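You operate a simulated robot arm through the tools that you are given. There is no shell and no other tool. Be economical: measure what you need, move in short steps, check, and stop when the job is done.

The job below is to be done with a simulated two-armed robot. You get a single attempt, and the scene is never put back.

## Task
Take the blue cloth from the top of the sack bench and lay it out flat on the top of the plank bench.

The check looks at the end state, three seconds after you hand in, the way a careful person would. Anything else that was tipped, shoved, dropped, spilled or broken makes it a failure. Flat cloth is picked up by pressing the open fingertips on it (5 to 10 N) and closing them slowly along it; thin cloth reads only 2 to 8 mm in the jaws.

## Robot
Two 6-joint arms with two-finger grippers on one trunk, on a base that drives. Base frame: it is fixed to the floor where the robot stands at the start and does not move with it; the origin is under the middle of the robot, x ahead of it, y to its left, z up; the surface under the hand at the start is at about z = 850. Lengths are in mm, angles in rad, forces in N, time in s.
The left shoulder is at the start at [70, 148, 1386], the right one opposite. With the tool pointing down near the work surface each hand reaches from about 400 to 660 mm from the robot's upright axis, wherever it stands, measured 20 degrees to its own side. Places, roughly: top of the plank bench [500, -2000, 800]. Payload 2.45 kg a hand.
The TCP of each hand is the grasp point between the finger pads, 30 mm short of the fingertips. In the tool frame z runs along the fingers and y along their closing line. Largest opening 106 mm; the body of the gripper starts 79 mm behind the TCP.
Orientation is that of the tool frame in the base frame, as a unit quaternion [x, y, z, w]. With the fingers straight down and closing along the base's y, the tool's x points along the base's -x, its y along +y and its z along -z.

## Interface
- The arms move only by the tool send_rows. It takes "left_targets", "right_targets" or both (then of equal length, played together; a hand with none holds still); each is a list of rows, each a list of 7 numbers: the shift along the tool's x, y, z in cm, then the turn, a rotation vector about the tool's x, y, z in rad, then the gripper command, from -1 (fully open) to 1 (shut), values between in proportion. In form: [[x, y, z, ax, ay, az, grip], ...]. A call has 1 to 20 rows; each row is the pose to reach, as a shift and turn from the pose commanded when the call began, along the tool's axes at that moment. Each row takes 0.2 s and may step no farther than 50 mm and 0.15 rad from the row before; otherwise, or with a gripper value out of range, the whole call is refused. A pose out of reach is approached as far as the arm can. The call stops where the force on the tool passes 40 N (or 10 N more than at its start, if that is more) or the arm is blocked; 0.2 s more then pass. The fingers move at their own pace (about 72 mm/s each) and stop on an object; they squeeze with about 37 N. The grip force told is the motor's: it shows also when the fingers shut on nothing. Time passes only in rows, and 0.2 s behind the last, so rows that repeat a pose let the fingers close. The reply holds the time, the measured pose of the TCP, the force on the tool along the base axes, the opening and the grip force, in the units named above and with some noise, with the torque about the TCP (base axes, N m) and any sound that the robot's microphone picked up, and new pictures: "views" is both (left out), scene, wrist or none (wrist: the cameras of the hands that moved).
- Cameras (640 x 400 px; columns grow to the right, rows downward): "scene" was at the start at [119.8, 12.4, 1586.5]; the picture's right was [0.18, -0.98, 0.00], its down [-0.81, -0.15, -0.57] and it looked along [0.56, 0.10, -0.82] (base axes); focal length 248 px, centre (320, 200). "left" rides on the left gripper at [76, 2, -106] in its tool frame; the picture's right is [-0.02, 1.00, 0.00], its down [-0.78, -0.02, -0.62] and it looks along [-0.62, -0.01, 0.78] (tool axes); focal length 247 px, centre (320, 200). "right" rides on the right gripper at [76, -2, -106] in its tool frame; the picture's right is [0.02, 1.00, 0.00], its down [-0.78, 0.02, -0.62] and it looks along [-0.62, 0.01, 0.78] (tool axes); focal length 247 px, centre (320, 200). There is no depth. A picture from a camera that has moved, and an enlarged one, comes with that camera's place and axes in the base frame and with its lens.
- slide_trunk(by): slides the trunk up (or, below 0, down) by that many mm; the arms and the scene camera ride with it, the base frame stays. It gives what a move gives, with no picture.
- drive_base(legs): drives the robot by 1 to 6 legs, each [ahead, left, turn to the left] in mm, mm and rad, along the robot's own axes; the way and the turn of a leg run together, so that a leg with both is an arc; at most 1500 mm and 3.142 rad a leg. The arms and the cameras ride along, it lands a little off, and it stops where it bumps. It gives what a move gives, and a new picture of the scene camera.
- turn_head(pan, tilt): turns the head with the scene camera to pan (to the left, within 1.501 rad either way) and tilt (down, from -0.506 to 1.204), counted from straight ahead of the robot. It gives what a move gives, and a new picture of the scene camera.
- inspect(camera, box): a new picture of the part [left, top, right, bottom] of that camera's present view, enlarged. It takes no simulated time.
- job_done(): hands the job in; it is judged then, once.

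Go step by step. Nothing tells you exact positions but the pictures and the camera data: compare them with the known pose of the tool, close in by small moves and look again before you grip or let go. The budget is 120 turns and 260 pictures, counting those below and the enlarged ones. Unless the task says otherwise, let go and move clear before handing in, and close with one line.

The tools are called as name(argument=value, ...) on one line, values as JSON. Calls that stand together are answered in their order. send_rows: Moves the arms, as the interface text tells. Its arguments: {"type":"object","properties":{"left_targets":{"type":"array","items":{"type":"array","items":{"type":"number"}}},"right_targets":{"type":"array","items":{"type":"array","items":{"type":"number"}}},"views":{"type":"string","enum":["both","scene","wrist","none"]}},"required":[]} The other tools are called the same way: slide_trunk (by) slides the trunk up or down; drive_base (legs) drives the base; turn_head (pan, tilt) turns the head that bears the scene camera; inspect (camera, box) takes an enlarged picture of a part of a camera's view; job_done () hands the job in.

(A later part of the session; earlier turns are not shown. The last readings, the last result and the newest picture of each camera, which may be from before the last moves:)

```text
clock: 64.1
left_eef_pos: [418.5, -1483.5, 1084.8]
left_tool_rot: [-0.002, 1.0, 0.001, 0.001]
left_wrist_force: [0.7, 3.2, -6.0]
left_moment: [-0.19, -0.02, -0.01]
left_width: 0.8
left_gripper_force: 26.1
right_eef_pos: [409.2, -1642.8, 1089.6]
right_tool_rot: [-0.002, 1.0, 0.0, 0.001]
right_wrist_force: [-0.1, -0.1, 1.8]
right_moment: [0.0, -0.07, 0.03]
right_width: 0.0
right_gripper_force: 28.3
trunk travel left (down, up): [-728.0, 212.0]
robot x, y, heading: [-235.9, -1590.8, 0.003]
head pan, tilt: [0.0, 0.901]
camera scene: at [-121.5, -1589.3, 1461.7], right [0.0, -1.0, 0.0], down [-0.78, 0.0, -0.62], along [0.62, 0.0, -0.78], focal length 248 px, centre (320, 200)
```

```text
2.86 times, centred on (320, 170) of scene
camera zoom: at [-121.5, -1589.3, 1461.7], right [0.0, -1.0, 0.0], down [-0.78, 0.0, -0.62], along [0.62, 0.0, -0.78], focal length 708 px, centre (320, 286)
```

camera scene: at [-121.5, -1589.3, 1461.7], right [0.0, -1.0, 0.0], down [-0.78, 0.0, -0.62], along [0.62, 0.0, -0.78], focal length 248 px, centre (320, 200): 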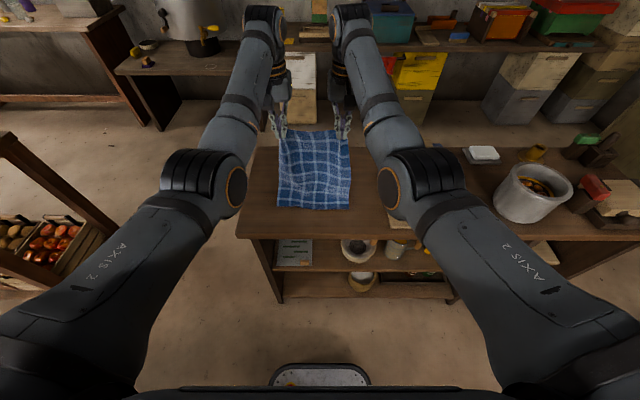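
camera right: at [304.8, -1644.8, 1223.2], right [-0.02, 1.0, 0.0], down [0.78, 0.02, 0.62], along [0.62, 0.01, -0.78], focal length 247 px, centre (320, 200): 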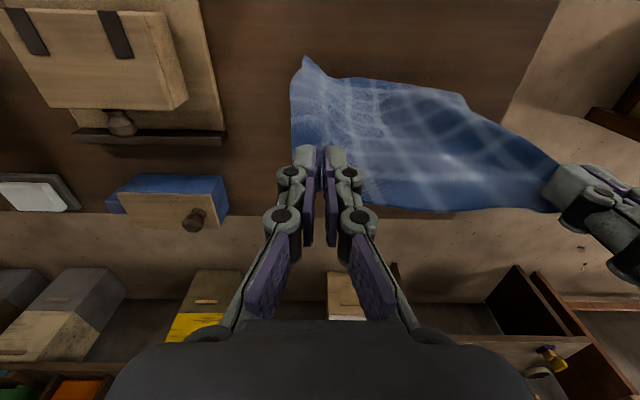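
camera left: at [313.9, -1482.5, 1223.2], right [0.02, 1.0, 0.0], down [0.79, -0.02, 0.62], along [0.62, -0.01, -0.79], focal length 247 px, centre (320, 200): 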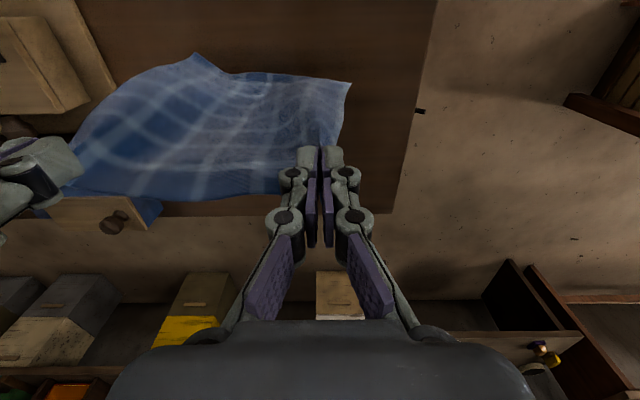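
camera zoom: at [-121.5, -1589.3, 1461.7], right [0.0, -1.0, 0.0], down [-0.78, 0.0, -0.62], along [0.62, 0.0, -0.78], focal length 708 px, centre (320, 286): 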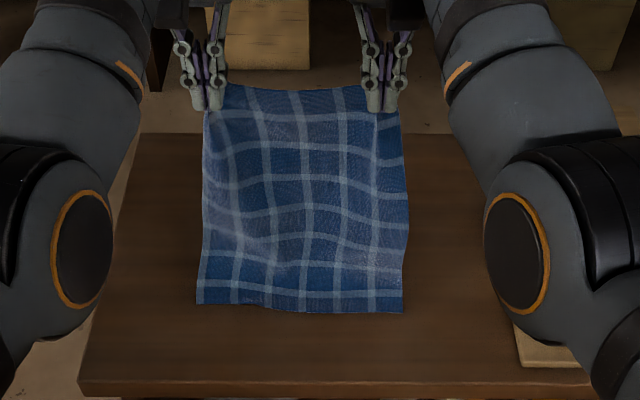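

It's straight now, but it slid forward to x≈372, leaving too little room at the far edge (x≈686). I'll redo it by hanging the tail over the bench's near edge and drawing it up over the edge, which keeps the tail straight.

send_rows(left_targets=[[0, 0, -3, 0, 0, 0, 1], [0, 0, -6, 0, 0, 0, 1]], right_targets=[[0, 0, -3, 0, 0, 0, 1], [0, 0, -5.5, 0, 0, 0, 1]], views="none")

drive_base(legs=[[-210, 0, 0]])

send_rows(left_targets=[[0, 0, 0, 0, 0, 0, 1], [0, 0, 0, 0, 0, 0, 1], [0, 0, 0, 0, 0, 0, 1], [0, 0, 0, 0, 0, 0, 1], [0, 0, 0, 0, 0, 0, 1], [0, 0, 0, 0, 0, 0, 1], [0, 0, 0, 0, 0, 0, 1], [0, 0, 0, 0, 0, 0, 1], [0, 0, 0, 0, 0, 0, 1]], right_targets=[[0, 0, 0, 0, 0, 0, 1], [0, 0, 0, 0, 0, 0, 1], [0, 0, 0, 0, 0, 0, 1], [0, 0, 0, 0, 0, 0, 1], [0, 0, 0, 0, 0, 0, 1], [0, 0, 0, 0, 0, 0, 1], [0, 0, 0, 0, 0, 0, 1], [0, 0, 0, 0, 0, 0, 1], [0, 0, 0, 0, 0, 0, 1]], views="scene")

```text
clock: 64.7
left_eef_pos: [419.6, -1483.6, 1142.5]
left_tool_rot: [-0.001, 1.0, 0.001, -0.001]
left_wrist_force: [-0.8, -1.6, 0.3]
left_moment: [0.09, -0.05, 0.01]
left_width: 3.4
left_gripper_force: 37.5
right_eef_pos: [413.9, -1644.5, 1143.5]
right_tool_rot: [-0.002, 1.0, 0.0, 0.001]
right_wrist_force: [-1.0, 0.3, -1.3]
right_moment: [0.02, -0.04, -0.07]
right_width: 1.4
right_gripper_force: 29.5
trunk travel left (down, up): [-728.0, 212.0]
robot x, y, heading: [-243.6, -1587.6, 0.003]
head pan, tilt: [0.0, 0.901]
```

```text
clock: 66.3
left_eef_pos: [211.9, -1484.9, 1139.2]
left_tool_rot: [-0.001, 1.0, 0.001, -0.003]
left_wrist_force: [0.0, 0.2, -0.9]
left_moment: [-0.06, 0.01, 0.04]
left_width: 5.0
left_gripper_force: 31.7
right_eef_pos: [206.9, -1644.3, 1139.7]
right_tool_rot: [-0.002, 1.0, 0.0, -0.001]
right_wrist_force: [0.4, 0.0, -1.3]
right_moment: [0.02, 0.03, -0.02]
right_width: 2.4
right_gripper_force: 35.3
trunk travel left (down, up): [-728.0, 212.0]
robot x, y, heading: [-451.2, -1590.4, 0.001]
head pan, tilt: [0.0, 0.901]
camera scene: at [-324.6, -1590.3, 1460.7], right [0.0, -1.0, 0.0], down [-0.78, 0.0, -0.62], along [0.62, 0.0, -0.78], focal length 248 px, centre (320, 200)
```

scene: 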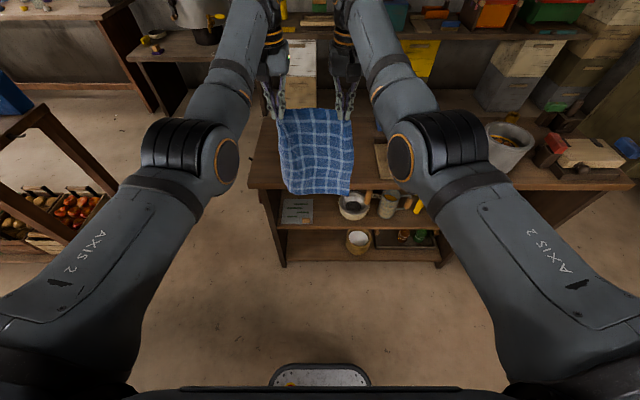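

```text
clock: 68.3
left_eef_pos: [211.5, -1485.2, 1140.5]
left_tool_rot: [-0.002, 1.0, -0.001, -0.002]
left_wrist_force: [-1.1, -0.9, 3.2]
left_moment: [0.1, 0.01, -0.02]
left_width: 1.6
left_gripper_force: 33.7
right_eef_pos: [206.0, -1643.3, 1141.7]
right_tool_rot: [-0.001, 1.0, -0.001, -0.001]
right_wrist_force: [0.0, 0.7, 1.4]
right_moment: [-0.04, 0.02, -0.01]
right_width: 0.6
right_gripper_force: 26.5
trunk travel left (down, up): [-728.0, 212.0]
robot x, y, heading: [-448.4, -1588.3, 0.004]
head pan, tilt: [0.0, 0.901]
camera scene: at [-326.7, -1590.0, 1461.0], right [0.0, -1.0, 0.0], down [-0.78, 0.0, -0.62], along [0.62, 0.0, -0.78], focal length 248 px, centre (320, 200)
```

scene: 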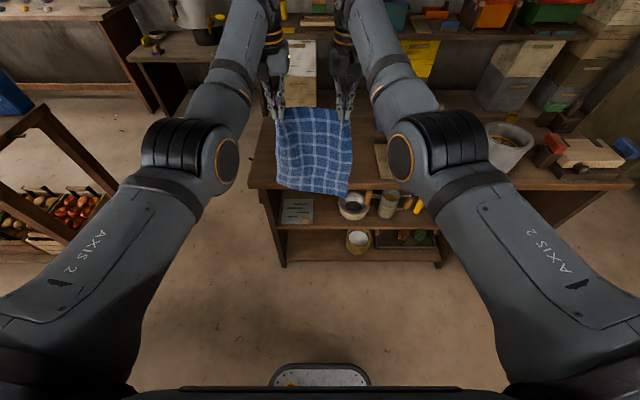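

The cloth hangs just in front of the bench edge. I'll back up slightly more, lower the tail a little below the bench top, and draw it forward over the edge.

drive_base(legs=[[-20, 0, 0]])

send_rows(left_targets=[[0, 0, 0, 0, 0, 0, 1], [0, 0, 1.5, 0, 0, 0, 1], [0, 0, 3, 0, 0, 0, 1], [0, 0, 4.5, 0, 0, 0, 1], [0, 0, 6, 0, 0, 0, 1], [0, 0, 7.5, 0, 0, 0, 1], [0, 0, 9, 0, 0, 0, 1], [0, 0, 9, 0, 0, 0, 1], [0, 0, 9, 0, 0, 0, 1]], right_targets=[[0, 0, 0, 0, 0, 0, 1], [0, 0, 1.5, 0, 0, 0, 1], [0, 0, 3, 0, 0, 0, 1], [0, 0, 4.5, 0, 0, 0, 1], [0, 0, 6, 0, 0, 0, 1], [0, 0, 7.5, 0, 0, 0, 1], [0, 0, 9, 0, 0, 0, 1], [0, 0, 9, 0, 0, 0, 1], [0, 0, 9, 0, 0, 0, 1]], views="none")

inspect(camera="scene", box=[240, 100, 400, 240])

```text
clock: 69.1
left_eef_pos: [196.0, -1485.5, 1136.9]
left_tool_rot: [0.0, 1.0, 0.001, -0.004]
left_wrist_force: [-0.4, -0.2, 0.6]
left_moment: [-0.23, -0.02, -0.01]
left_width: 0.8
left_gripper_force: 26.5
right_eef_pos: [190.4, -1644.0, 1138.7]
right_tool_rot: [-0.002, 1.0, 0.0, -0.003]
right_wrist_force: [1.8, -0.6, -0.1]
right_moment: [-0.02, 0.07, -0.01]
right_width: 2.0
right_gripper_force: 30.5
trunk travel left (down, up): [-728.0, 212.0]
robot x, y, heading: [-473.6, -1591.7, 0.007]
head pan, tilt: [0.0, 0.901]
camera scene: at [-340.6, -1590.3, 1460.3], right [0.0, -1.0, 0.0], down [-0.79, 0.0, -0.62], along [0.62, 0.0, -0.79], focal length 248 px, centre (320, 200)
```

scene: 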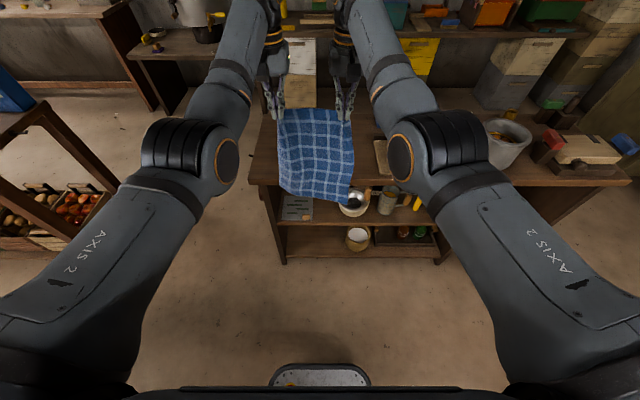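

```text
clock: 71.1
left_eef_pos: [190.2, -1485.8, 1051.0]
left_tool_rot: [-0.001, 1.0, 0.001, -0.001]
left_wrist_force: [-0.3, -0.5, -0.2]
left_moment: [-0.04, 0.01, 0.0]
left_width: 4.7
left_gripper_force: 31.6
right_eef_pos: [186.3, -1643.0, 1051.8]
right_tool_rot: [-0.002, 1.0, -0.001, -0.001]
right_wrist_force: [0.3, -0.4, -0.9]
right_moment: [0.05, 0.0, 0.02]
right_width: 3.3
right_gripper_force: 35.8
trunk travel left (down, up): [-728.0, 212.0]
robot x, y, heading: [-465.5, -1586.1, 0.005]
head pan, tilt: [0.0, 0.901]
```

```text
2.86 times, centred on (320, 170) of scene
camera zoom: at [-346.8, -1590.2, 1461.0], right [0.0, -1.0, 0.0], down [-0.78, 0.0, -0.62], along [0.62, 0.0, -0.78], focal length 708 px, centre (320, 286)
```

zoom: 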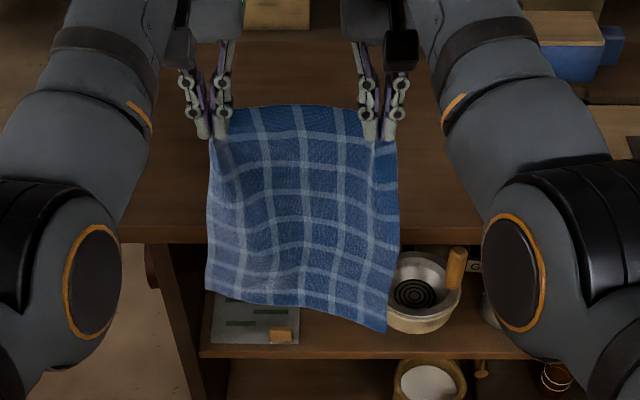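

The tail hangs clear in front of the bench edge. Now I draw it forward in steps.

drive_base(legs=[[90, 0, 0]])

drive_base(legs=[[70, 0, 0]])

inspect(camera="scene", box=[240, 100, 400, 240])

```text
clock: 72.2
left_eef_pos: [277.9, -1485.2, 1051.1]
left_tool_rot: [-0.002, 1.0, 0.001, -0.002]
left_wrist_force: [0.5, 0.4, -1.2]
left_moment: [0.01, 0.01, -0.03]
left_width: 3.4
left_gripper_force: 30.9
right_eef_pos: [275.7, -1641.5, 1052.6]
right_tool_rot: [-0.004, 1.0, -0.001, 0.0]
right_wrist_force: [-0.7, 0.3, -1.6]
right_moment: [0.02, -0.02, 0.02]
right_width: 3.2
right_gripper_force: 35.7
trunk travel left (down, up): [-728.0, 212.0]
robot x, y, heading: [-383.4, -1590.3, 0.01]
head pan, tilt: [0.0, 0.901]
camera scene: at [-258.9, -1589.6, 1461.2], right [0.01, -1.0, 0.0], down [-0.78, 0.0, -0.62], along [0.62, 0.0, -0.78], focal length 248 px, centre (320, 200)
```

scene: 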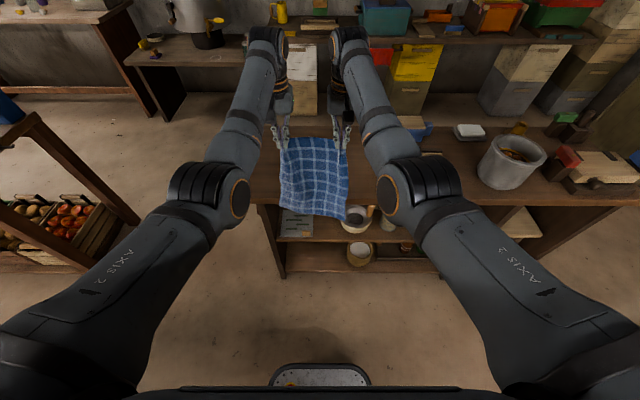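

```text
clock: 73.2
left_eef_pos: [344.1, -1481.9, 1053.0]
left_tool_rot: [-0.003, 1.0, 0.002, 0.0]
left_wrist_force: [-0.2, 0.3, -0.6]
left_moment: [0.0, 0.02, -0.03]
left_width: 2.8
left_gripper_force: 30.4
right_eef_pos: [341.0, -1639.2, 1053.5]
right_tool_rot: [-0.004, 1.0, 0.0, 0.001]
right_wrist_force: [-0.1, -0.8, 1.2]
right_moment: [0.09, -0.03, -0.01]
right_width: 0.2
right_gripper_force: 27.8
trunk travel left (down, up): [-728.0, 212.0]
robot x, y, heading: [-310.7, -1589.2, 0.008]
head pan, tilt: [0.0, 0.901]
camera scene: at [-193.5, -1589.0, 1461.6], right [0.01, -1.0, 0.0], down [-0.78, -0.01, -0.62], along [0.62, 0.0, -0.78], focal length 248 px, centre (320, 200)
```

scene: 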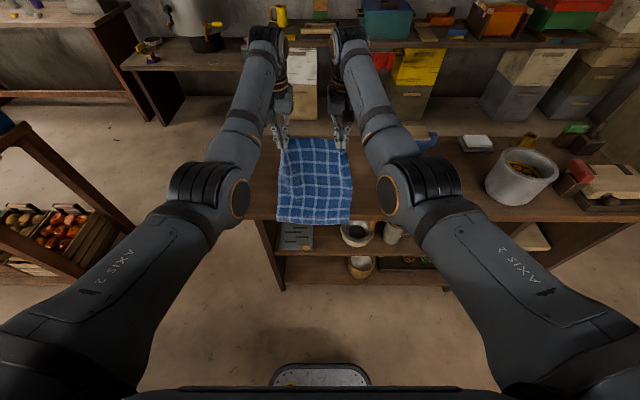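

```text
2.86 times, centred on (320, 170) of scene
camera zoom: at [-193.5, -1589.0, 1461.6], right [0.01, -1.0, 0.0], down [-0.78, -0.01, -0.62], along [0.62, 0.0, -0.78], focal length 708 px, centre (320, 286)
```

zoom: 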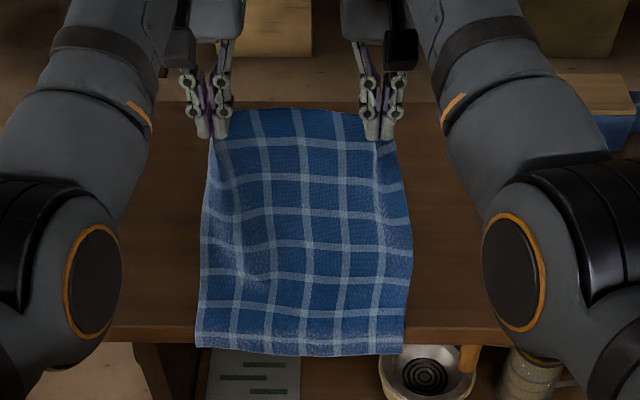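

Excellent: the tail drapes straight over the front edge. I'll keep lowering and moving forward along an arc so the cloth stays just taut.

send_rows(left_targets=[[0, 0, 2, 0, 0, 0, 1], [0, 0, 4, 0, 0, 0, 1]], right_targets=[[0, 0, 2, 0, 0, 0, 1], [0, 0, 4, 0, 0, 0, 1]], views="none")

drive_base(legs=[[70, 0, -0.006]])

send_rows(left_targets=[[0, 0, 2, 0, 0, 0, 1], [0, 0, 4.5, 0, 0, 0, 1]], right_targets=[[0, 0, 2, 0, 0, 0, 1], [0, 0, 4.5, 0, 0, 0, 1]], views="none")

drive_base(legs=[[55, 0, 0]])

inspect(camera="scene", box=[240, 110, 400, 250])

```text
clock: 73.8
left_eef_pos: [346.0, -1481.7, 1009.1]
left_tool_rot: [-0.003, 1.0, 0.001, -0.001]
left_wrist_force: [0.0, 0.1, 1.9]
left_moment: [0.01, -0.04, 0.0]
left_width: 0.9
left_gripper_force: 30.4
right_eef_pos: [344.2, -1641.6, 1012.5]
right_tool_rot: [-0.004, 1.0, 0.0, -0.001]
right_wrist_force: [0.6, 0.4, 0.9]
right_moment: [-0.04, -0.01, 0.01]
right_width: 2.2
right_gripper_force: 30.0
trunk travel left (down, up): [-728.0, 212.0]
robot x, y, heading: [-316.1, -1587.6, 0.006]
head pan, tilt: [0.0, 0.901]
```

```text
clock: 74.8
left_eef_pos: [412.2, -1485.7, 1011.3]
left_tool_rot: [0.0, 1.0, 0.0, -0.001]
left_wrist_force: [-0.5, -0.7, -0.9]
left_moment: [-0.16, 0.04, 0.02]
left_width: 2.0
left_gripper_force: 27.9
right_eef_pos: [410.3, -1644.1, 1013.6]
right_tool_rot: [0.0, 1.0, 0.0, 0.0]
right_wrist_force: [-0.1, -0.5, -0.2]
right_moment: [-0.03, -0.01, -0.01]
right_width: 2.8
right_gripper_force: 36.1
trunk travel left (down, up): [-728.0, 212.0]
robot x, y, heading: [-243.5, -1589.2, 0.003]
head pan, tilt: [0.0, 0.901]
camera scene: at [-123.0, -1589.4, 1461.4], right [0.0, -1.0, 0.0], down [-0.78, 0.0, -0.62], along [0.62, 0.0, -0.78], focal length 248 px, centre (320, 200)
```

scene: 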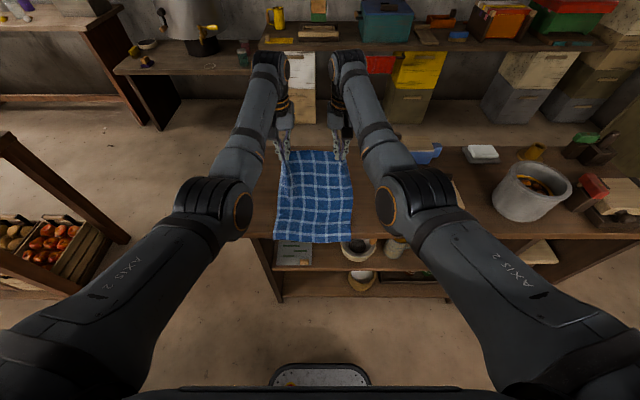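

```text
clock: 75.5
left_eef_pos: [414.8, -1484.9, 963.7]
left_tool_rot: [0.0, 1.0, 0.001, -0.002]
left_wrist_force: [0.1, 0.1, -0.4]
left_moment: [-0.03, 0.01, -0.01]
left_width: 3.8
left_gripper_force: 31.4
right_eef_pos: [415.3, -1643.7, 965.5]
right_tool_rot: [0.0, 1.0, 0.0, -0.001]
right_wrist_force: [0.4, 0.9, 1.6]
right_moment: [-0.02, 0.0, 0.04]
right_width: 0.7
right_gripper_force: 31.7
trunk travel left (down, up): [-728.0, 212.0]
robot x, y, heading: [-241.9, -1589.1, 0.001]
head pan, tilt: [0.0, 0.901]
```

```text
clock: 76.4
left_eef_pos: [464.2, -1485.9, 966.4]
left_tool_rot: [0.0, 1.0, 0.0, 0.0]
left_wrist_force: [-0.1, -0.5, 0.7]
left_moment: [-0.08, -0.03, 0.01]
left_width: 4.4
left_gripper_force: 31.6
right_eef_pos: [466.2, -1643.5, 968.0]
right_tool_rot: [-0.001, 1.0, -0.001, 0.001]
right_wrist_force: [-0.6, 1.5, 1.5]
right_moment: [0.01, -0.09, 0.01]
right_width: 0.0
right_gripper_force: 29.1
trunk travel left (down, up): [-728.0, 212.0]
robot x, y, heading: [-189.6, -1585.6, 0.002]
head pan, tilt: [0.0, 0.901]
camera scene: at [-69.9, -1589.2, 1461.6], right [0.0, -1.0, 0.0], down [-0.78, 0.0, -0.62], along [0.62, 0.0, -0.78], focal length 248 px, centre (320, 200)
```

scene: 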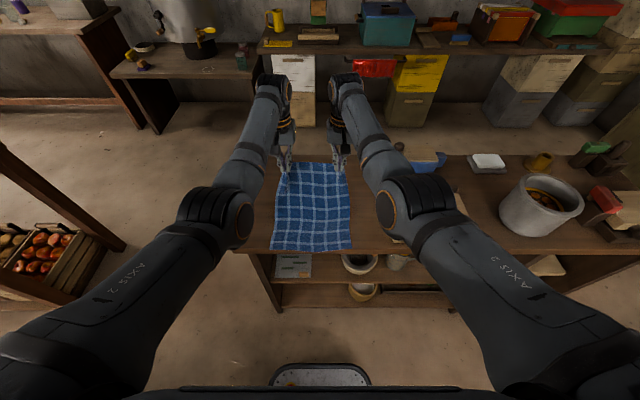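

```text
2.86 times, centred on (320, 180) of scene
camera zoom: at [-69.9, -1589.2, 1461.6], right [0.0, -1.0, 0.0], down [-0.78, 0.0, -0.62], along [0.62, 0.0, -0.78], focal length 708 px, centre (320, 257)
```

zoom: 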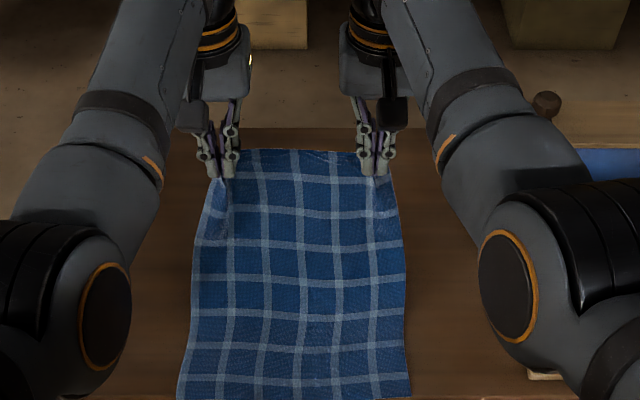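

Very straight. The near edge is now right at the bench's front edge, so I continue lowering and moving forward.

send_rows(left_targets=[[0, 0, 2, 0, 0, 0, 1], [0, 0, 4.5, 0, 0, 0, 1]], right_targets=[[0, 0, 2, 0, 0, 0, 1], [0, 0, 4.5, 0, 0, 0, 1]], views="none")

drive_base(legs=[[50, 0, 0]])

send_rows(left_targets=[[0, 0, 2, 0, 0, 0, 1], [0, 0, 4, 0, 0, 0, 1]], right_targets=[[0, 0, 2, 0, 0, 0, 1], [0, 0, 4, 0, 0, 0, 1]], views="none")

drive_base(legs=[[45, 0, 0]])

inspect(camera="scene", box=[220, 130, 420, 280])

```text
clock: 77.0
left_eef_pos: [469.4, -1488.2, 918.7]
left_tool_rot: [-0.001, 1.0, 0.0, -0.002]
left_wrist_force: [0.6, -0.3, 1.5]
left_moment: [-0.03, 0.01, -0.04]
left_width: 5.6
left_gripper_force: 32.3
right_eef_pos: [468.8, -1643.4, 919.8]
right_tool_rot: [-0.001, 1.0, 0.0, -0.001]
right_wrist_force: [0.4, 0.7, -0.4]
right_moment: [-0.02, -0.02, 0.0]
right_width: 0.1
right_gripper_force: 27.8
trunk travel left (down, up): [-728.0, 212.0]
robot x, y, heading: [-190.0, -1588.5, 0.002]
head pan, tilt: [0.0, 0.901]
```

```text
clock: 77.9
left_eef_pos: [516.3, -1488.0, 922.1]
left_tool_rot: [0.0, 1.0, 0.001, 0.0]
left_wrist_force: [0.0, -0.7, -1.1]
left_moment: [-0.02, -0.03, 0.01]
left_width: 2.3
left_gripper_force: 28.1
right_eef_pos: [514.8, -1643.0, 923.9]
right_tool_rot: [-0.001, 1.0, 0.0, 0.002]
right_wrist_force: [-0.7, 0.7, 0.5]
right_moment: [0.03, -0.05, 0.02]
right_width: 1.3
right_gripper_force: 33.4
trunk travel left (down, up): [-728.0, 212.0]
robot x, y, heading: [-137.9, -1593.3, -0.001]
head pan, tilt: [0.0, 0.901]
camera scene: at [-21.5, -1589.2, 1461.6], right [0.0, -1.0, 0.0], down [-0.78, 0.0, -0.62], along [0.62, 0.0, -0.78], focal length 248 px, centre (320, 200)
```

scene: 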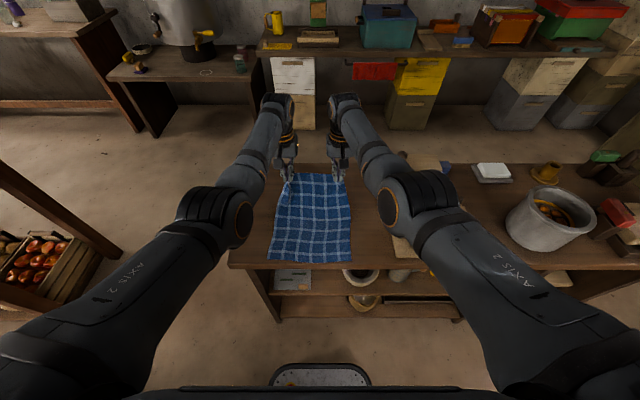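

```text
clock: 78.5
left_eef_pos: [516.9, -1487.2, 879.1]
left_tool_rot: [0.002, 1.0, 0.0, -0.002]
left_wrist_force: [0.5, -2.1, -1.1]
left_moment: [0.08, 0.07, -0.04]
left_width: 5.6
left_gripper_force: 38.0
right_eef_pos: [508.9, -1649.2, 883.7]
right_tool_rot: [-0.001, 1.0, 0.0, 0.0]
right_wrist_force: [-0.2, 3.0, 1.6]
right_moment: [-0.02, -0.01, -0.02]
right_width: 0.0
right_gripper_force: 28.0
right hand out of reach, approached as far as the arm can: row 2
trunk travel left (down, up): [-728.0, 212.0]
robot x, y, heading: [-141.2, -1592.9, -0.002]
head pan, tilt: [0.0, 0.901]
```

```text
clock: 79.4
left_eef_pos: [557.4, -1488.4, 880.6]
left_tool_rot: [0.001, 1.0, 0.0, 0.0]
left_wrist_force: [-1.3, -3.7, 0.0]
left_moment: [0.2, -0.08, -0.05]
left_width: 1.5
left_gripper_force: 28.4
right_eef_pos: [548.7, -1648.5, 886.6]
right_tool_rot: [-0.001, 1.0, 0.0, 0.002]
right_wrist_force: [0.1, 3.6, -0.6]
right_moment: [0.24, -0.02, 0.05]
right_width: 3.3
right_gripper_force: 34.9
trunk travel left (down, up): [-728.0, 212.0]
robot x, y, heading: [-99.5, -1588.4, -0.001]
head pan, tilt: [0.0, 0.901]
camera scene: at [22.2, -1589.1, 1461.6], right [0.0, -1.0, 0.0], down [-0.78, 0.0, -0.62], along [0.62, 0.0, -0.78], focal length 248 px, centre (320, 200)
```

scene: 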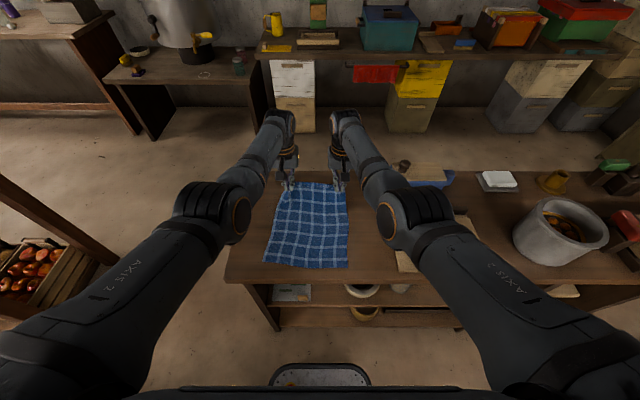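

```text
2.67 times, centred on (320, 205) of scene
camera zoom: at [22.2, -1589.1, 1461.6], right [0.0, -1.0, 0.0], down [-0.78, 0.0, -0.62], along [0.62, 0.0, -0.78], focal length 660 px, centre (320, 187)
```

zoom: 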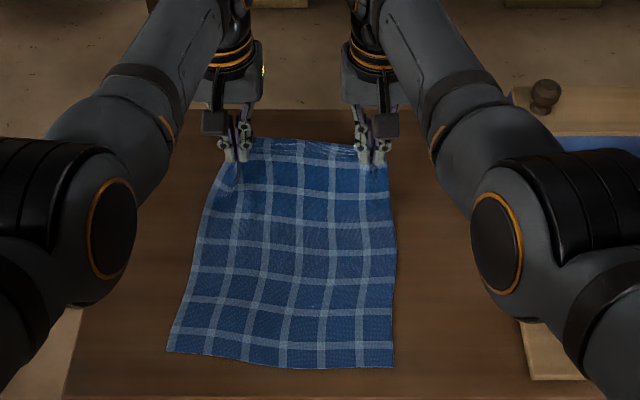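

Nearly done: the near edge is at x≈312 and fully on the bench. The arms are at their outer reach, so I'll retract slightly while lowering, then drive forward to take up the slack.

send_rows(left_targets=[[1, 0, 1, 0, 0, 0, 1], [2.5, 0, 2, 0, 0, 0, 1]], right_targets=[[1, 0, 1, 0, 0, 0, 1], [2.5, 0, 2.3, 0, 0, 0, 1]], views="none")

drive_base(legs=[[45, 0, 0]])

inspect(camera="scene", box=[220, 130, 420, 280])

```text
clock: 80.0
left_eef_pos: [534.6, -1488.9, 859.7]
left_tool_rot: [0.001, 1.0, 0.0, -0.001]
left_wrist_force: [0.2, -3.7, 2.9]
left_moment: [-0.04, 0.03, -0.05]
left_width: 1.9
left_gripper_force: 34.1
right_eef_pos: [525.2, -1650.4, 862.2]
right_tool_rot: [0.0, 1.0, -0.001, 0.002]
right_wrist_force: [-1.2, 3.5, 0.1]
right_moment: [0.09, -0.03, 0.08]
right_width: 2.4
right_gripper_force: 29.9
trunk travel left (down, up): [-728.0, 212.0]
robot x, y, heading: [-99.4, -1589.3, -0.001]
head pan, tilt: [0.0, 0.901]
```

```text
clock: 80.9
left_eef_pos: [575.9, -1488.6, 859.7]
left_tool_rot: [0.001, 1.0, 0.0, 0.0]
left_wrist_force: [0.8, -3.7, 2.0]
left_moment: [0.05, -0.03, -0.06]
left_width: 3.1
left_gripper_force: 37.1
right_eef_pos: [566.6, -1648.8, 862.8]
right_tool_rot: [-0.001, 1.0, 0.0, 0.002]
right_wrist_force: [-1.5, 3.8, -1.9]
right_moment: [0.16, 0.05, 0.04]
right_width: 2.3
right_gripper_force: 34.5
trunk travel left (down, up): [-728.0, 212.0]
robot x, y, heading: [-56.0, -1589.4, 0.002]
head pan, tilt: [0.0, 0.901]
camera scene: at [65.3, -1589.5, 1461.5], right [0.0, -1.0, 0.0], down [-0.78, 0.0, -0.62], along [0.62, 0.0, -0.78], focal length 248 px, centre (320, 200)
```

scene: 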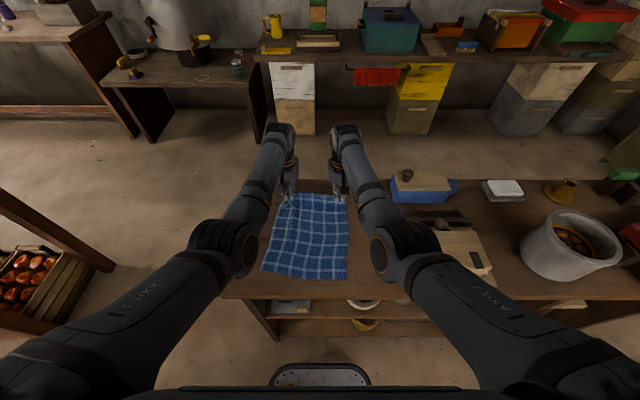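

```text
2.67 times, centred on (320, 205) of scene
camera zoom: at [65.3, -1589.5, 1461.5], right [0.0, -1.0, 0.0], down [-0.78, 0.0, -0.62], along [0.62, 0.0, -0.78], focal length 660 px, centre (320, 187)
```

zoom: 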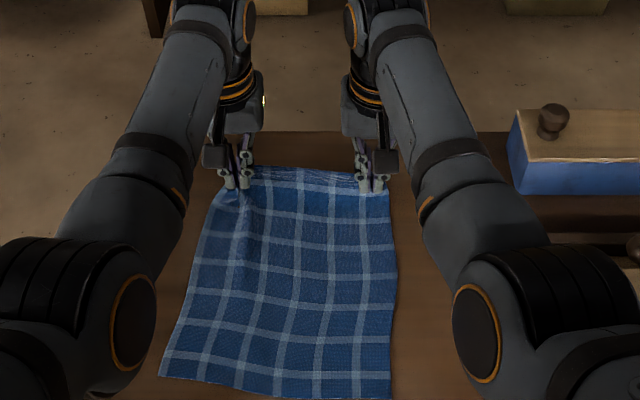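

The near edge is at x≈330 and the far edge near 595, well within the bench. I lower almost to the surface, then take up the last slack.

send_rows(left_targets=[[0.8, 0, 0.8, 0, 0, 0, 1], [1.5, 0, 1.6, 0, 0, 0, 1], [2, 0, 2.1, 0, 0, 0, 1]], right_targets=[[0.5, 0, 0.8, 0, 0, 0, 1], [1, 0, 1.8, 0, 0, 0, 1], [1.2, 0, 2.4, 0, 0, 0, 1]], views="none")

drive_base(legs=[[40, 0, 0]])

inspect(camera="scene", box=[220, 160, 420, 310])

```text
clock: 81.7
left_eef_pos: [558.7, -1488.3, 836.6]
left_tool_rot: [0.001, 1.0, 0.0, -0.002]
left_wrist_force: [-1.1, -3.3, -0.2]
left_moment: [0.22, -0.02, -0.05]
left_width: 0.8
left_gripper_force: 27.7
right_eef_pos: [557.1, -1648.9, 834.8]
right_tool_rot: [-0.001, 1.0, 0.001, -0.001]
right_wrist_force: [-0.3, 3.1, 2.9]
right_moment: [0.12, 0.01, 0.07]
right_width: 0.1
right_gripper_force: 27.0
trunk travel left (down, up): [-728.0, 212.0]
robot x, y, heading: [-55.8, -1586.1, -0.0]
head pan, tilt: [0.0, 0.901]
```

```text
clock: 82.6
left_eef_pos: [595.2, -1488.5, 839.0]
left_tool_rot: [0.001, 1.0, 0.0, -0.001]
left_wrist_force: [-0.1, -3.5, 0.8]
left_moment: [-0.05, 0.0, -0.02]
left_width: 4.4
left_gripper_force: 31.5
right_eef_pos: [594.6, -1650.0, 838.3]
right_tool_rot: [-0.002, 1.0, 0.0, 0.001]
right_wrist_force: [0.5, 2.5, 1.8]
right_moment: [0.04, 0.0, 0.04]
right_width: 1.1
right_gripper_force: 32.0
trunk travel left (down, up): [-728.0, 212.0]
robot x, y, heading: [-14.0, -1587.7, -0.004]
head pan, tilt: [0.0, 0.901]
camera scene: at [106.0, -1589.0, 1461.3], right [0.0, -1.0, 0.0], down [-0.78, 0.0, -0.62], along [0.62, 0.0, -0.78], focal length 248 px, centre (320, 200)
```

scene: 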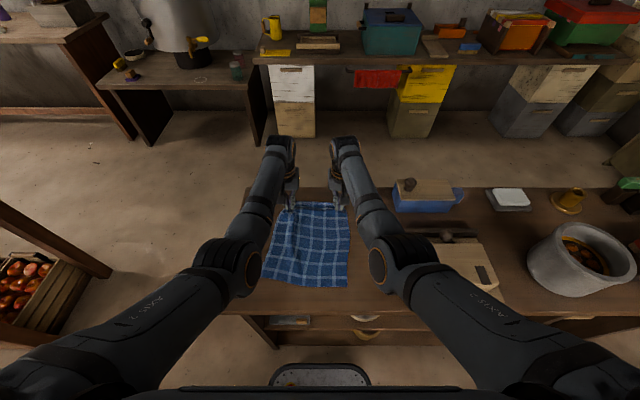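

```text
2.67 times, centred on (320, 235) of scene
camera zoom: at [106.0, -1589.0, 1461.3], right [0.0, -1.0, 0.0], down [-0.78, 0.0, -0.62], along [0.62, 0.0, -0.78], focal length 660 px, centre (320, 107)
```

zoom: 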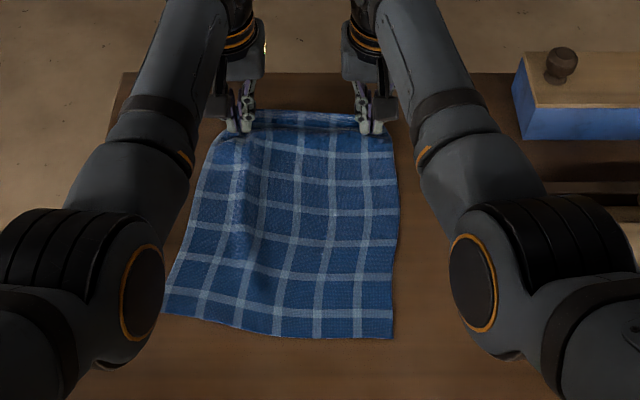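

There's slack along the left side and a soft ridge. I'll advance the left hand about 25 mm and the right about 8 mm (retracting the right arm a little, then driving), and spread the hands slightly.

send_rows(left_targets=[[0, 0.3, 0, 0, 0, 0, 1], [0, 0.3, 0, 0, 0, 0, 1]], right_targets=[[0.8, 0, 0, 0, 0, 0, 1], [1.7, 0, 0, 0, 0, 0, 1]], views="none")

drive_base(legs=[[28, 0, 0]])

inspect(camera="scene", box=[220, 160, 420, 310])

```text
clock: 83.2
left_eef_pos: [597.2, -1486.0, 837.3]
left_tool_rot: [0.002, 1.0, 0.0, -0.001]
left_wrist_force: [-1.5, -4.8, 0.1]
left_moment: [0.19, 0.04, -0.07]
left_width: 1.5
left_gripper_force: 28.8
right_eef_pos: [578.3, -1648.4, 832.7]
right_tool_rot: [-0.001, 1.0, 0.0, -0.001]
right_wrist_force: [0.8, 5.3, 1.4]
right_moment: [0.13, -0.01, 0.08]
right_width: 0.3
right_gripper_force: 28.3
trunk travel left (down, up): [-728.0, 212.0]
robot x, y, heading: [-18.5, -1588.1, 0.002]
head pan, tilt: [0.0, 0.901]
```

```text
clock: 84.0
left_eef_pos: [625.4, -1486.5, 838.8]
left_tool_rot: [0.002, 1.0, -0.001, 0.0]
left_wrist_force: [-1.5, -8.4, 1.7]
left_moment: [0.33, -0.08, -0.09]
left_width: 1.1
left_gripper_force: 28.9
right_eef_pos: [605.6, -1648.1, 835.0]
right_tool_rot: [-0.001, 1.0, 0.0, 0.0]
right_wrist_force: [0.1, 6.3, 1.1]
right_moment: [0.28, 0.0, 0.11]
right_width: 2.5
right_gripper_force: 33.8
trunk travel left (down, up): [-728.0, 212.0]
robot x, y, heading: [8.1, -1590.3, 0.0]
head pan, tilt: [0.0, 0.901]
camera scene: at [133.8, -1589.2, 1461.3], right [0.0, -1.0, 0.0], down [-0.78, 0.0, -0.62], along [0.62, 0.0, -0.78], focal length 248 px, centre (320, 200)
```

scene: 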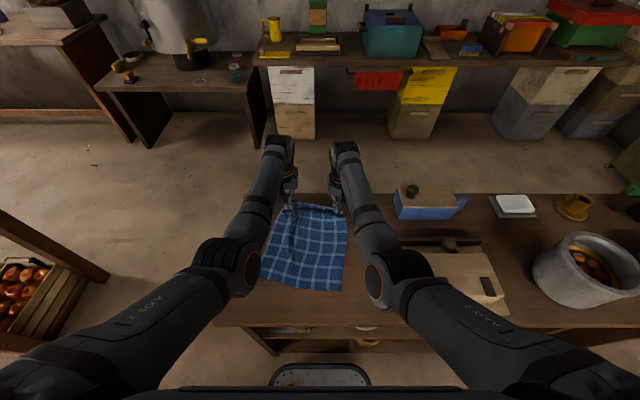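

```text
2.67 times, centred on (320, 235) of scene
camera zoom: at [133.8, -1589.2, 1461.3], right [0.0, -1.0, 0.0], down [-0.78, 0.0, -0.62], along [0.62, 0.0, -0.78], focal length 660 px, centre (320, 107)
```

zoom: 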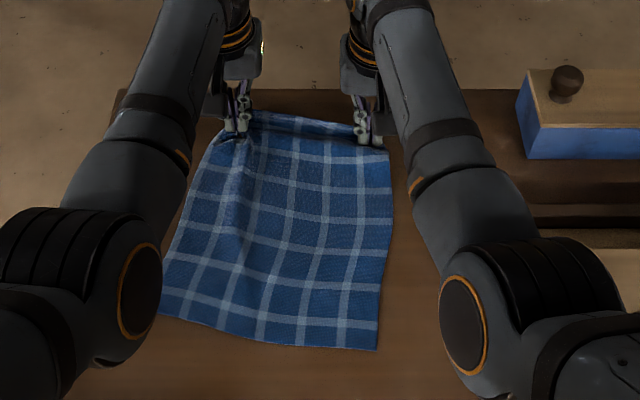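

The cloth lies within the bench top (far edge ≈x 645, bench to 687), with a ridge from the left pinch. I'll press the tips lightly down, then open slowly to spread the gathers back out.

send_rows(left_targets=[[0, 0, 0.4, 0, 0, 0, 1], [0, 0, 0.6, 0, 0, 0, 1]], right_targets=[[0, 0, 0.2, 0, 0, 0, 1], [0, 0, 0.3, 0, 0, 0, 1]], views="none")

```text
clock: 84.6
left_eef_pos: [625.8, -1488.6, 832.2]
left_tool_rot: [0.001, 1.0, -0.001, -0.002]
left_wrist_force: [0.3, -3.7, -0.3]
left_moment: [0.17, 0.03, -0.01]
left_width: 5.2
left_gripper_force: 34.3
right_eef_pos: [607.6, -1647.5, 831.9]
right_tool_rot: [-0.001, 1.0, 0.001, 0.0]
right_wrist_force: [-1.6, 3.6, 8.1]
right_moment: [-0.05, 0.02, 0.01]
right_width: 0.8
right_gripper_force: 30.8
trunk travel left (down, up): [-728.0, 212.0]
robot x, y, heading: [16.1, -1592.3, -0.004]
head pan, tilt: [0.0, 0.901]
```

send_rows(left_targets=[[0, 0, 0.1, 0, 0, 0, 1], [0, 0, 0.2, 0, 0, 0, 1]], right_targets=[[0, 0, 0, 0, 0, 0, 1], [0, 0, 0, 0, 0, 0, 1]], views="none")

```text
clock: 85.2
left_eef_pos: [627.4, -1487.0, 830.2]
left_tool_rot: [0.001, 1.0, 0.0, 0.0]
left_wrist_force: [-0.8, -3.8, 2.4]
left_moment: [0.35, -0.02, -0.05]
left_width: 1.3
left_gripper_force: 28.8
right_eef_pos: [606.7, -1648.7, 832.1]
right_tool_rot: [-0.001, 1.0, 0.001, 0.0]
right_wrist_force: [0.3, 4.3, 5.0]
right_moment: [0.11, -0.07, 0.06]
right_width: 2.2
right_gripper_force: 34.2
trunk travel left (down, up): [-728.0, 212.0]
robot x, y, heading: [14.7, -1590.7, 0.003]
head pan, tilt: [0.0, 0.901]
```

Both tips are about in contact. I press a touch more and open slowly to about 45 mm.

send_rows(left_targets=[[0, 0, 0.1, 0, 0, 0, 1], [0, 0, 0.1, 0, 0, 0, 0.9], [0, 0, 0.1, 0, 0, 0, 0.8], [0, 0, 0.1, 0, 0, 0, 0.7], [0, 0, 0.1, 0, 0, 0, 0.6], [0, 0, 0.1, 0, 0, 0, 0.5], [0, 0, 0.1, 0, 0, 0, 0.4], [0, 0, 0.1, 0, 0, 0, 0.3], [0, 0, 0.1, 0, 0, 0, 0.2], [0, 0, 0.1, 0, 0, 0, 0.15], [0, 0, 0.1, 0, 0, 0, 0.15]], right_targets=[[0, 0, 0.03, 0, 0, 0, 1], [0, 0, 0.03, 0, 0, 0, 0.9], [0, 0, 0.03, 0, 0, 0, 0.8], [0, 0, 0.03, 0, 0, 0, 0.7], [0, 0, 0.03, 0, 0, 0, 0.6], [0, 0, 0.03, 0, 0, 0, 0.5], [0, 0, 0.03, 0, 0, 0, 0.4], [0, 0, 0.03, 0, 0, 0, 0.3], [0, 0, 0.03, 0, 0, 0, 0.2], [0, 0, 0.03, 0, 0, 0, 0.15], [0, 0, 0.03, 0, 0, 0, 0.15]], views="wrist")

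inspect(camera="scene", box=[220, 160, 420, 310])

```text
clock: 87.6
left_eef_pos: [626.5, -1486.4, 829.5]
left_tool_rot: [0.001, 1.0, 0.0, -0.001]
left_wrist_force: [0.8, 0.5, 4.2]
left_moment: [0.01, 0.02, 0.02]
left_width: 45.6
left_gripper_force: 0.1
right_eef_pos: [606.1, -1649.7, 831.5]
right_tool_rot: [-0.001, 1.0, 0.001, -0.001]
right_wrist_force: [0.5, -0.2, 0.3]
right_moment: [-0.01, 0.03, -0.01]
right_width: 45.0
right_gripper_force: 0.2
trunk travel left (down, up): [-728.0, 212.0]
robot x, y, heading: [16.9, -1590.8, 0.001]
head pan, tilt: [0.0, 0.901]
camera right: at [529.0, -1651.1, 937.8], right [-0.02, 1.0, 0.0], down [0.78, 0.02, 0.62], along [0.62, 0.02, -0.78], focal length 247 px, centre (320, 200)
camera left: at [549.2, -1485.6, 936.1], right [0.02, 1.0, 0.0], down [0.78, -0.02, 0.62], along [0.62, -0.01, -0.78], focal length 247 px, centre (320, 200)
```

right: 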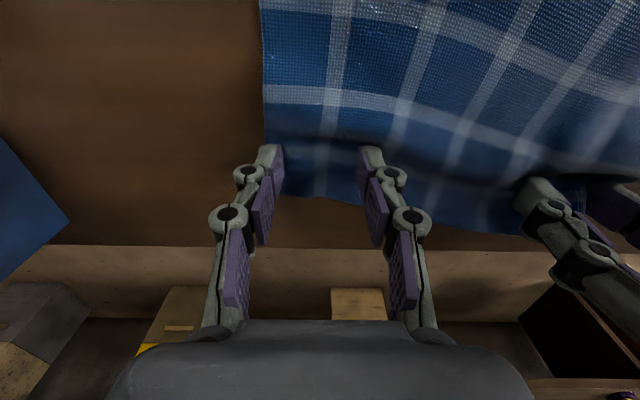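
left: 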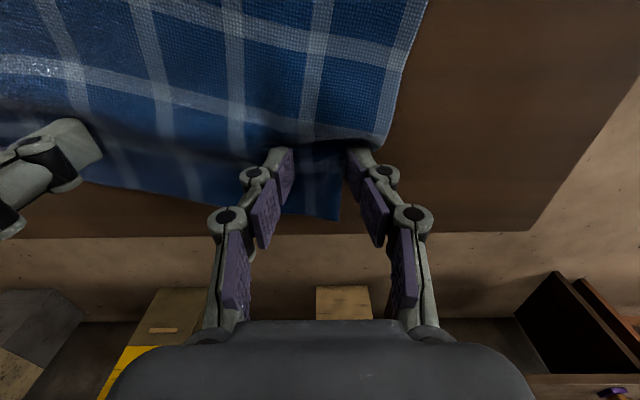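

```text
2.67 times, centred on (320, 235) of scene
camera zoom: at [136.2, -1589.2, 1461.1], right [0.0, -1.0, 0.0], down [-0.78, 0.0, -0.62], along [0.62, 0.0, -0.78], focal length 660 px, centre (320, 107)
```

zoom: 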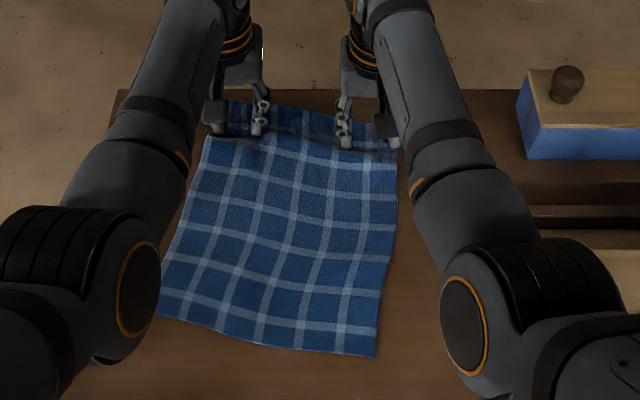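

The gathers opened well. I'll lift both hands straight up and look at the far edge.

send_rows(left_targets=[[0, 0, -2, 0, 0, 0, 0.15], [0, 0, -6, 0, 0, 0, 0.15], [0, 0, -10, 0, 0, 0, 0.15], [0, 0, -13, 0, 0, 0, 0.15]], right_targets=[[0, 0, -2, 0, 0, 0, 0.15], [0, 0, -6, 0, 0, 0, 0.15], [0, 0, -10, 0, 0, 0, 0.15], [0, 0, -13, 0, 0, 0, 0.15]], views="both")

inspect(camera="scene", box=[220, 160, 420, 310])

```text
clock: 88.6
left_eef_pos: [629.6, -1486.0, 960.1]
left_tool_rot: [0.001, 1.0, -0.001, -0.001]
left_wrist_force: [-0.4, -0.1, -0.2]
left_moment: [0.02, 0.03, 0.0]
left_width: 45.0
left_gripper_force: 0.1
right_eef_pos: [606.8, -1648.0, 959.5]
right_tool_rot: [-0.001, 1.0, -0.001, -0.002]
right_wrist_force: [-0.8, 0.9, 0.3]
right_moment: [0.01, 0.0, 0.01]
right_width: 45.0
right_gripper_force: 0.0
trunk travel left (down, up): [-728.0, 212.0]
robot x, y, heading: [13.9, -1594.6, 0.005]
head pan, tilt: [0.0, 0.901]
camera scene: at [136.5, -1589.0, 1461.0], right [0.0, -1.0, 0.0], down [-0.78, 0.0, -0.62], along [0.62, 0.0, -0.78], focal length 248 px, centre (320, 200)
camera right: at [529.9, -1650.4, 1066.3], right [-0.02, 1.0, 0.0], down [0.78, 0.02, 0.62], along [0.62, 0.02, -0.78], focal length 247 px, centre (320, 200)
camera left: at [551.9, -1485.1, 1066.7], right [0.02, 1.0, 0.0], down [0.78, -0.02, 0.62], along [0.62, -0.01, -0.79], focal length 247 px, centre (320, 200)
```

scene: 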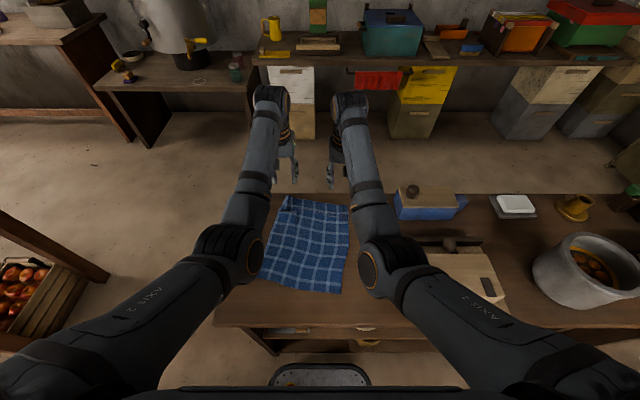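
right: 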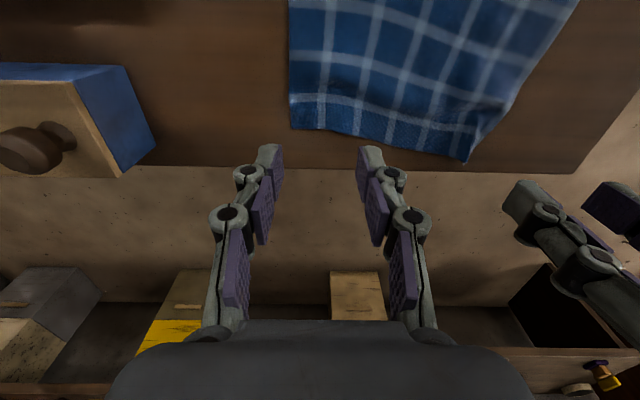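
left: 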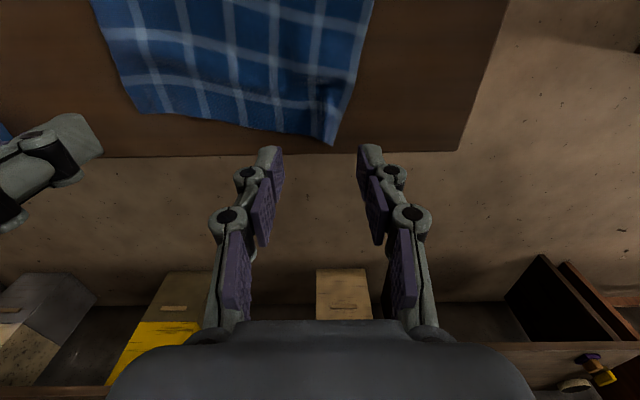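

```text
2.67 times, centred on (320, 235) of scene
camera zoom: at [136.5, -1589.0, 1461.0], right [0.0, -1.0, 0.0], down [-0.78, 0.0, -0.62], along [0.62, 0.0, -0.78], focal length 660 px, centre (320, 107)
```

zoom: 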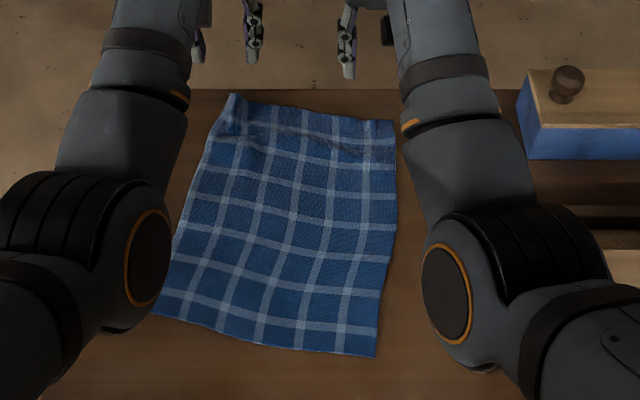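

The cloth lies whole and nearly flat on the bench. I'll check the far-left corner up close.

inspect(camera="left", box=[90, 0, 410, 160])

inspect(camera="right", box=[270, 0, 590, 180])

```text
2.00 times, centred on (250, 80) of left
camera zoom: at [551.9, -1485.1, 1066.7], right [0.02, 1.0, 0.0], down [0.78, -0.02, 0.62], along [0.62, -0.01, -0.79], focal length 494 px, centre (460, 440)
```

zoom: 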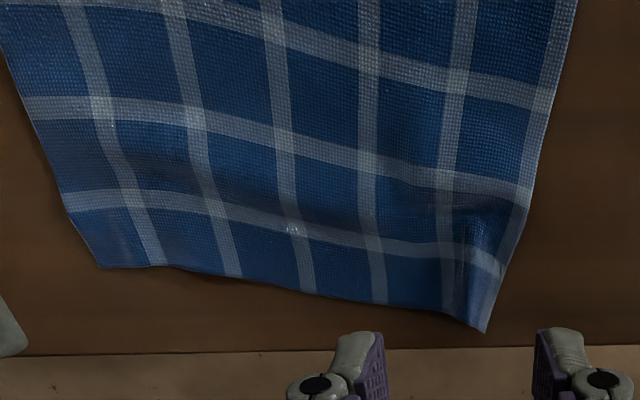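

```text
2.00 times, centred on (430, 90) of right
camera zoom: at [529.9, -1650.4, 1066.3], right [-0.02, 1.0, 0.0], down [0.78, 0.02, 0.62], along [0.62, 0.02, -0.78], focal length 494 px, centre (100, 420)
```

zoom: 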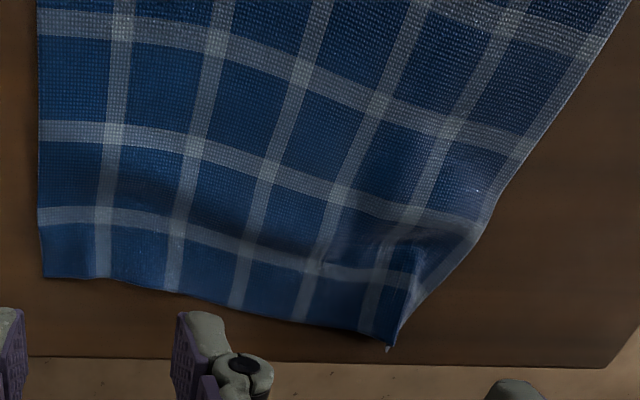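

There's only a small ridge at the far-left corner, below the left hand. I'll spread it with one press-and-open of the left fingertips.

send_rows(left_targets=[[-0.3, 0, 3, 0, 0, 0, 0.7], [-0.6, 0, 7, 0, 0, 0, 0.7], [-0.6, 0, 10, 0, 0, 0, 0.7], [-0.6, 0, 12, 0, 0, 0, 0.7], [-0.6, 0, 12.7, 0, 0, 0, 0.7], [-0.6, 0, 13, 0, 0, 0, 0.7]], views="wrist")

```text
clock: 90.0
left_eef_pos: [631.5, -1486.4, 831.1]
left_tool_rot: [0.001, 1.0, -0.001, 0.0]
left_wrist_force: [0.4, 0.4, 5.4]
left_moment: [0.06, -0.03, 0.01]
left_width: 15.9
left_gripper_force: 0.0
right_eef_pos: [607.7, -1648.3, 959.2]
right_tool_rot: [-0.001, 1.0, 0.001, 0.0]
right_wrist_force: [0.0, 0.3, -0.2]
right_moment: [-0.01, -0.02, 0.01]
right_width: 44.9
right_gripper_force: 0.0
trunk travel left (down, up): [-728.0, 212.0]
robot x, y, heading: [9.9, -1587.3, -0.002]
head pan, tilt: [0.0, 0.901]
camera left: at [554.3, -1485.8, 937.6], right [0.02, 1.0, 0.0], down [0.78, -0.02, 0.62], along [0.62, -0.01, -0.78], focal length 247 px, centre (320, 200)
```

left: 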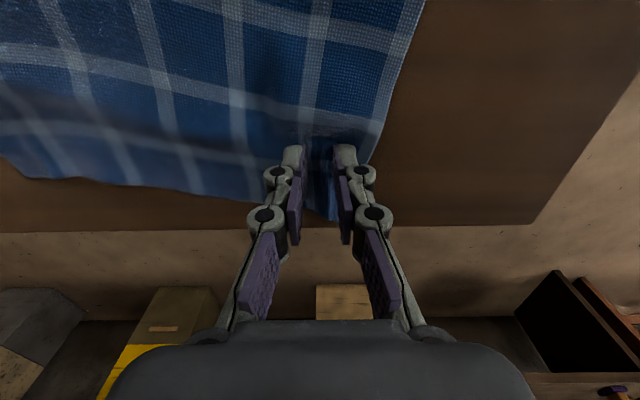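

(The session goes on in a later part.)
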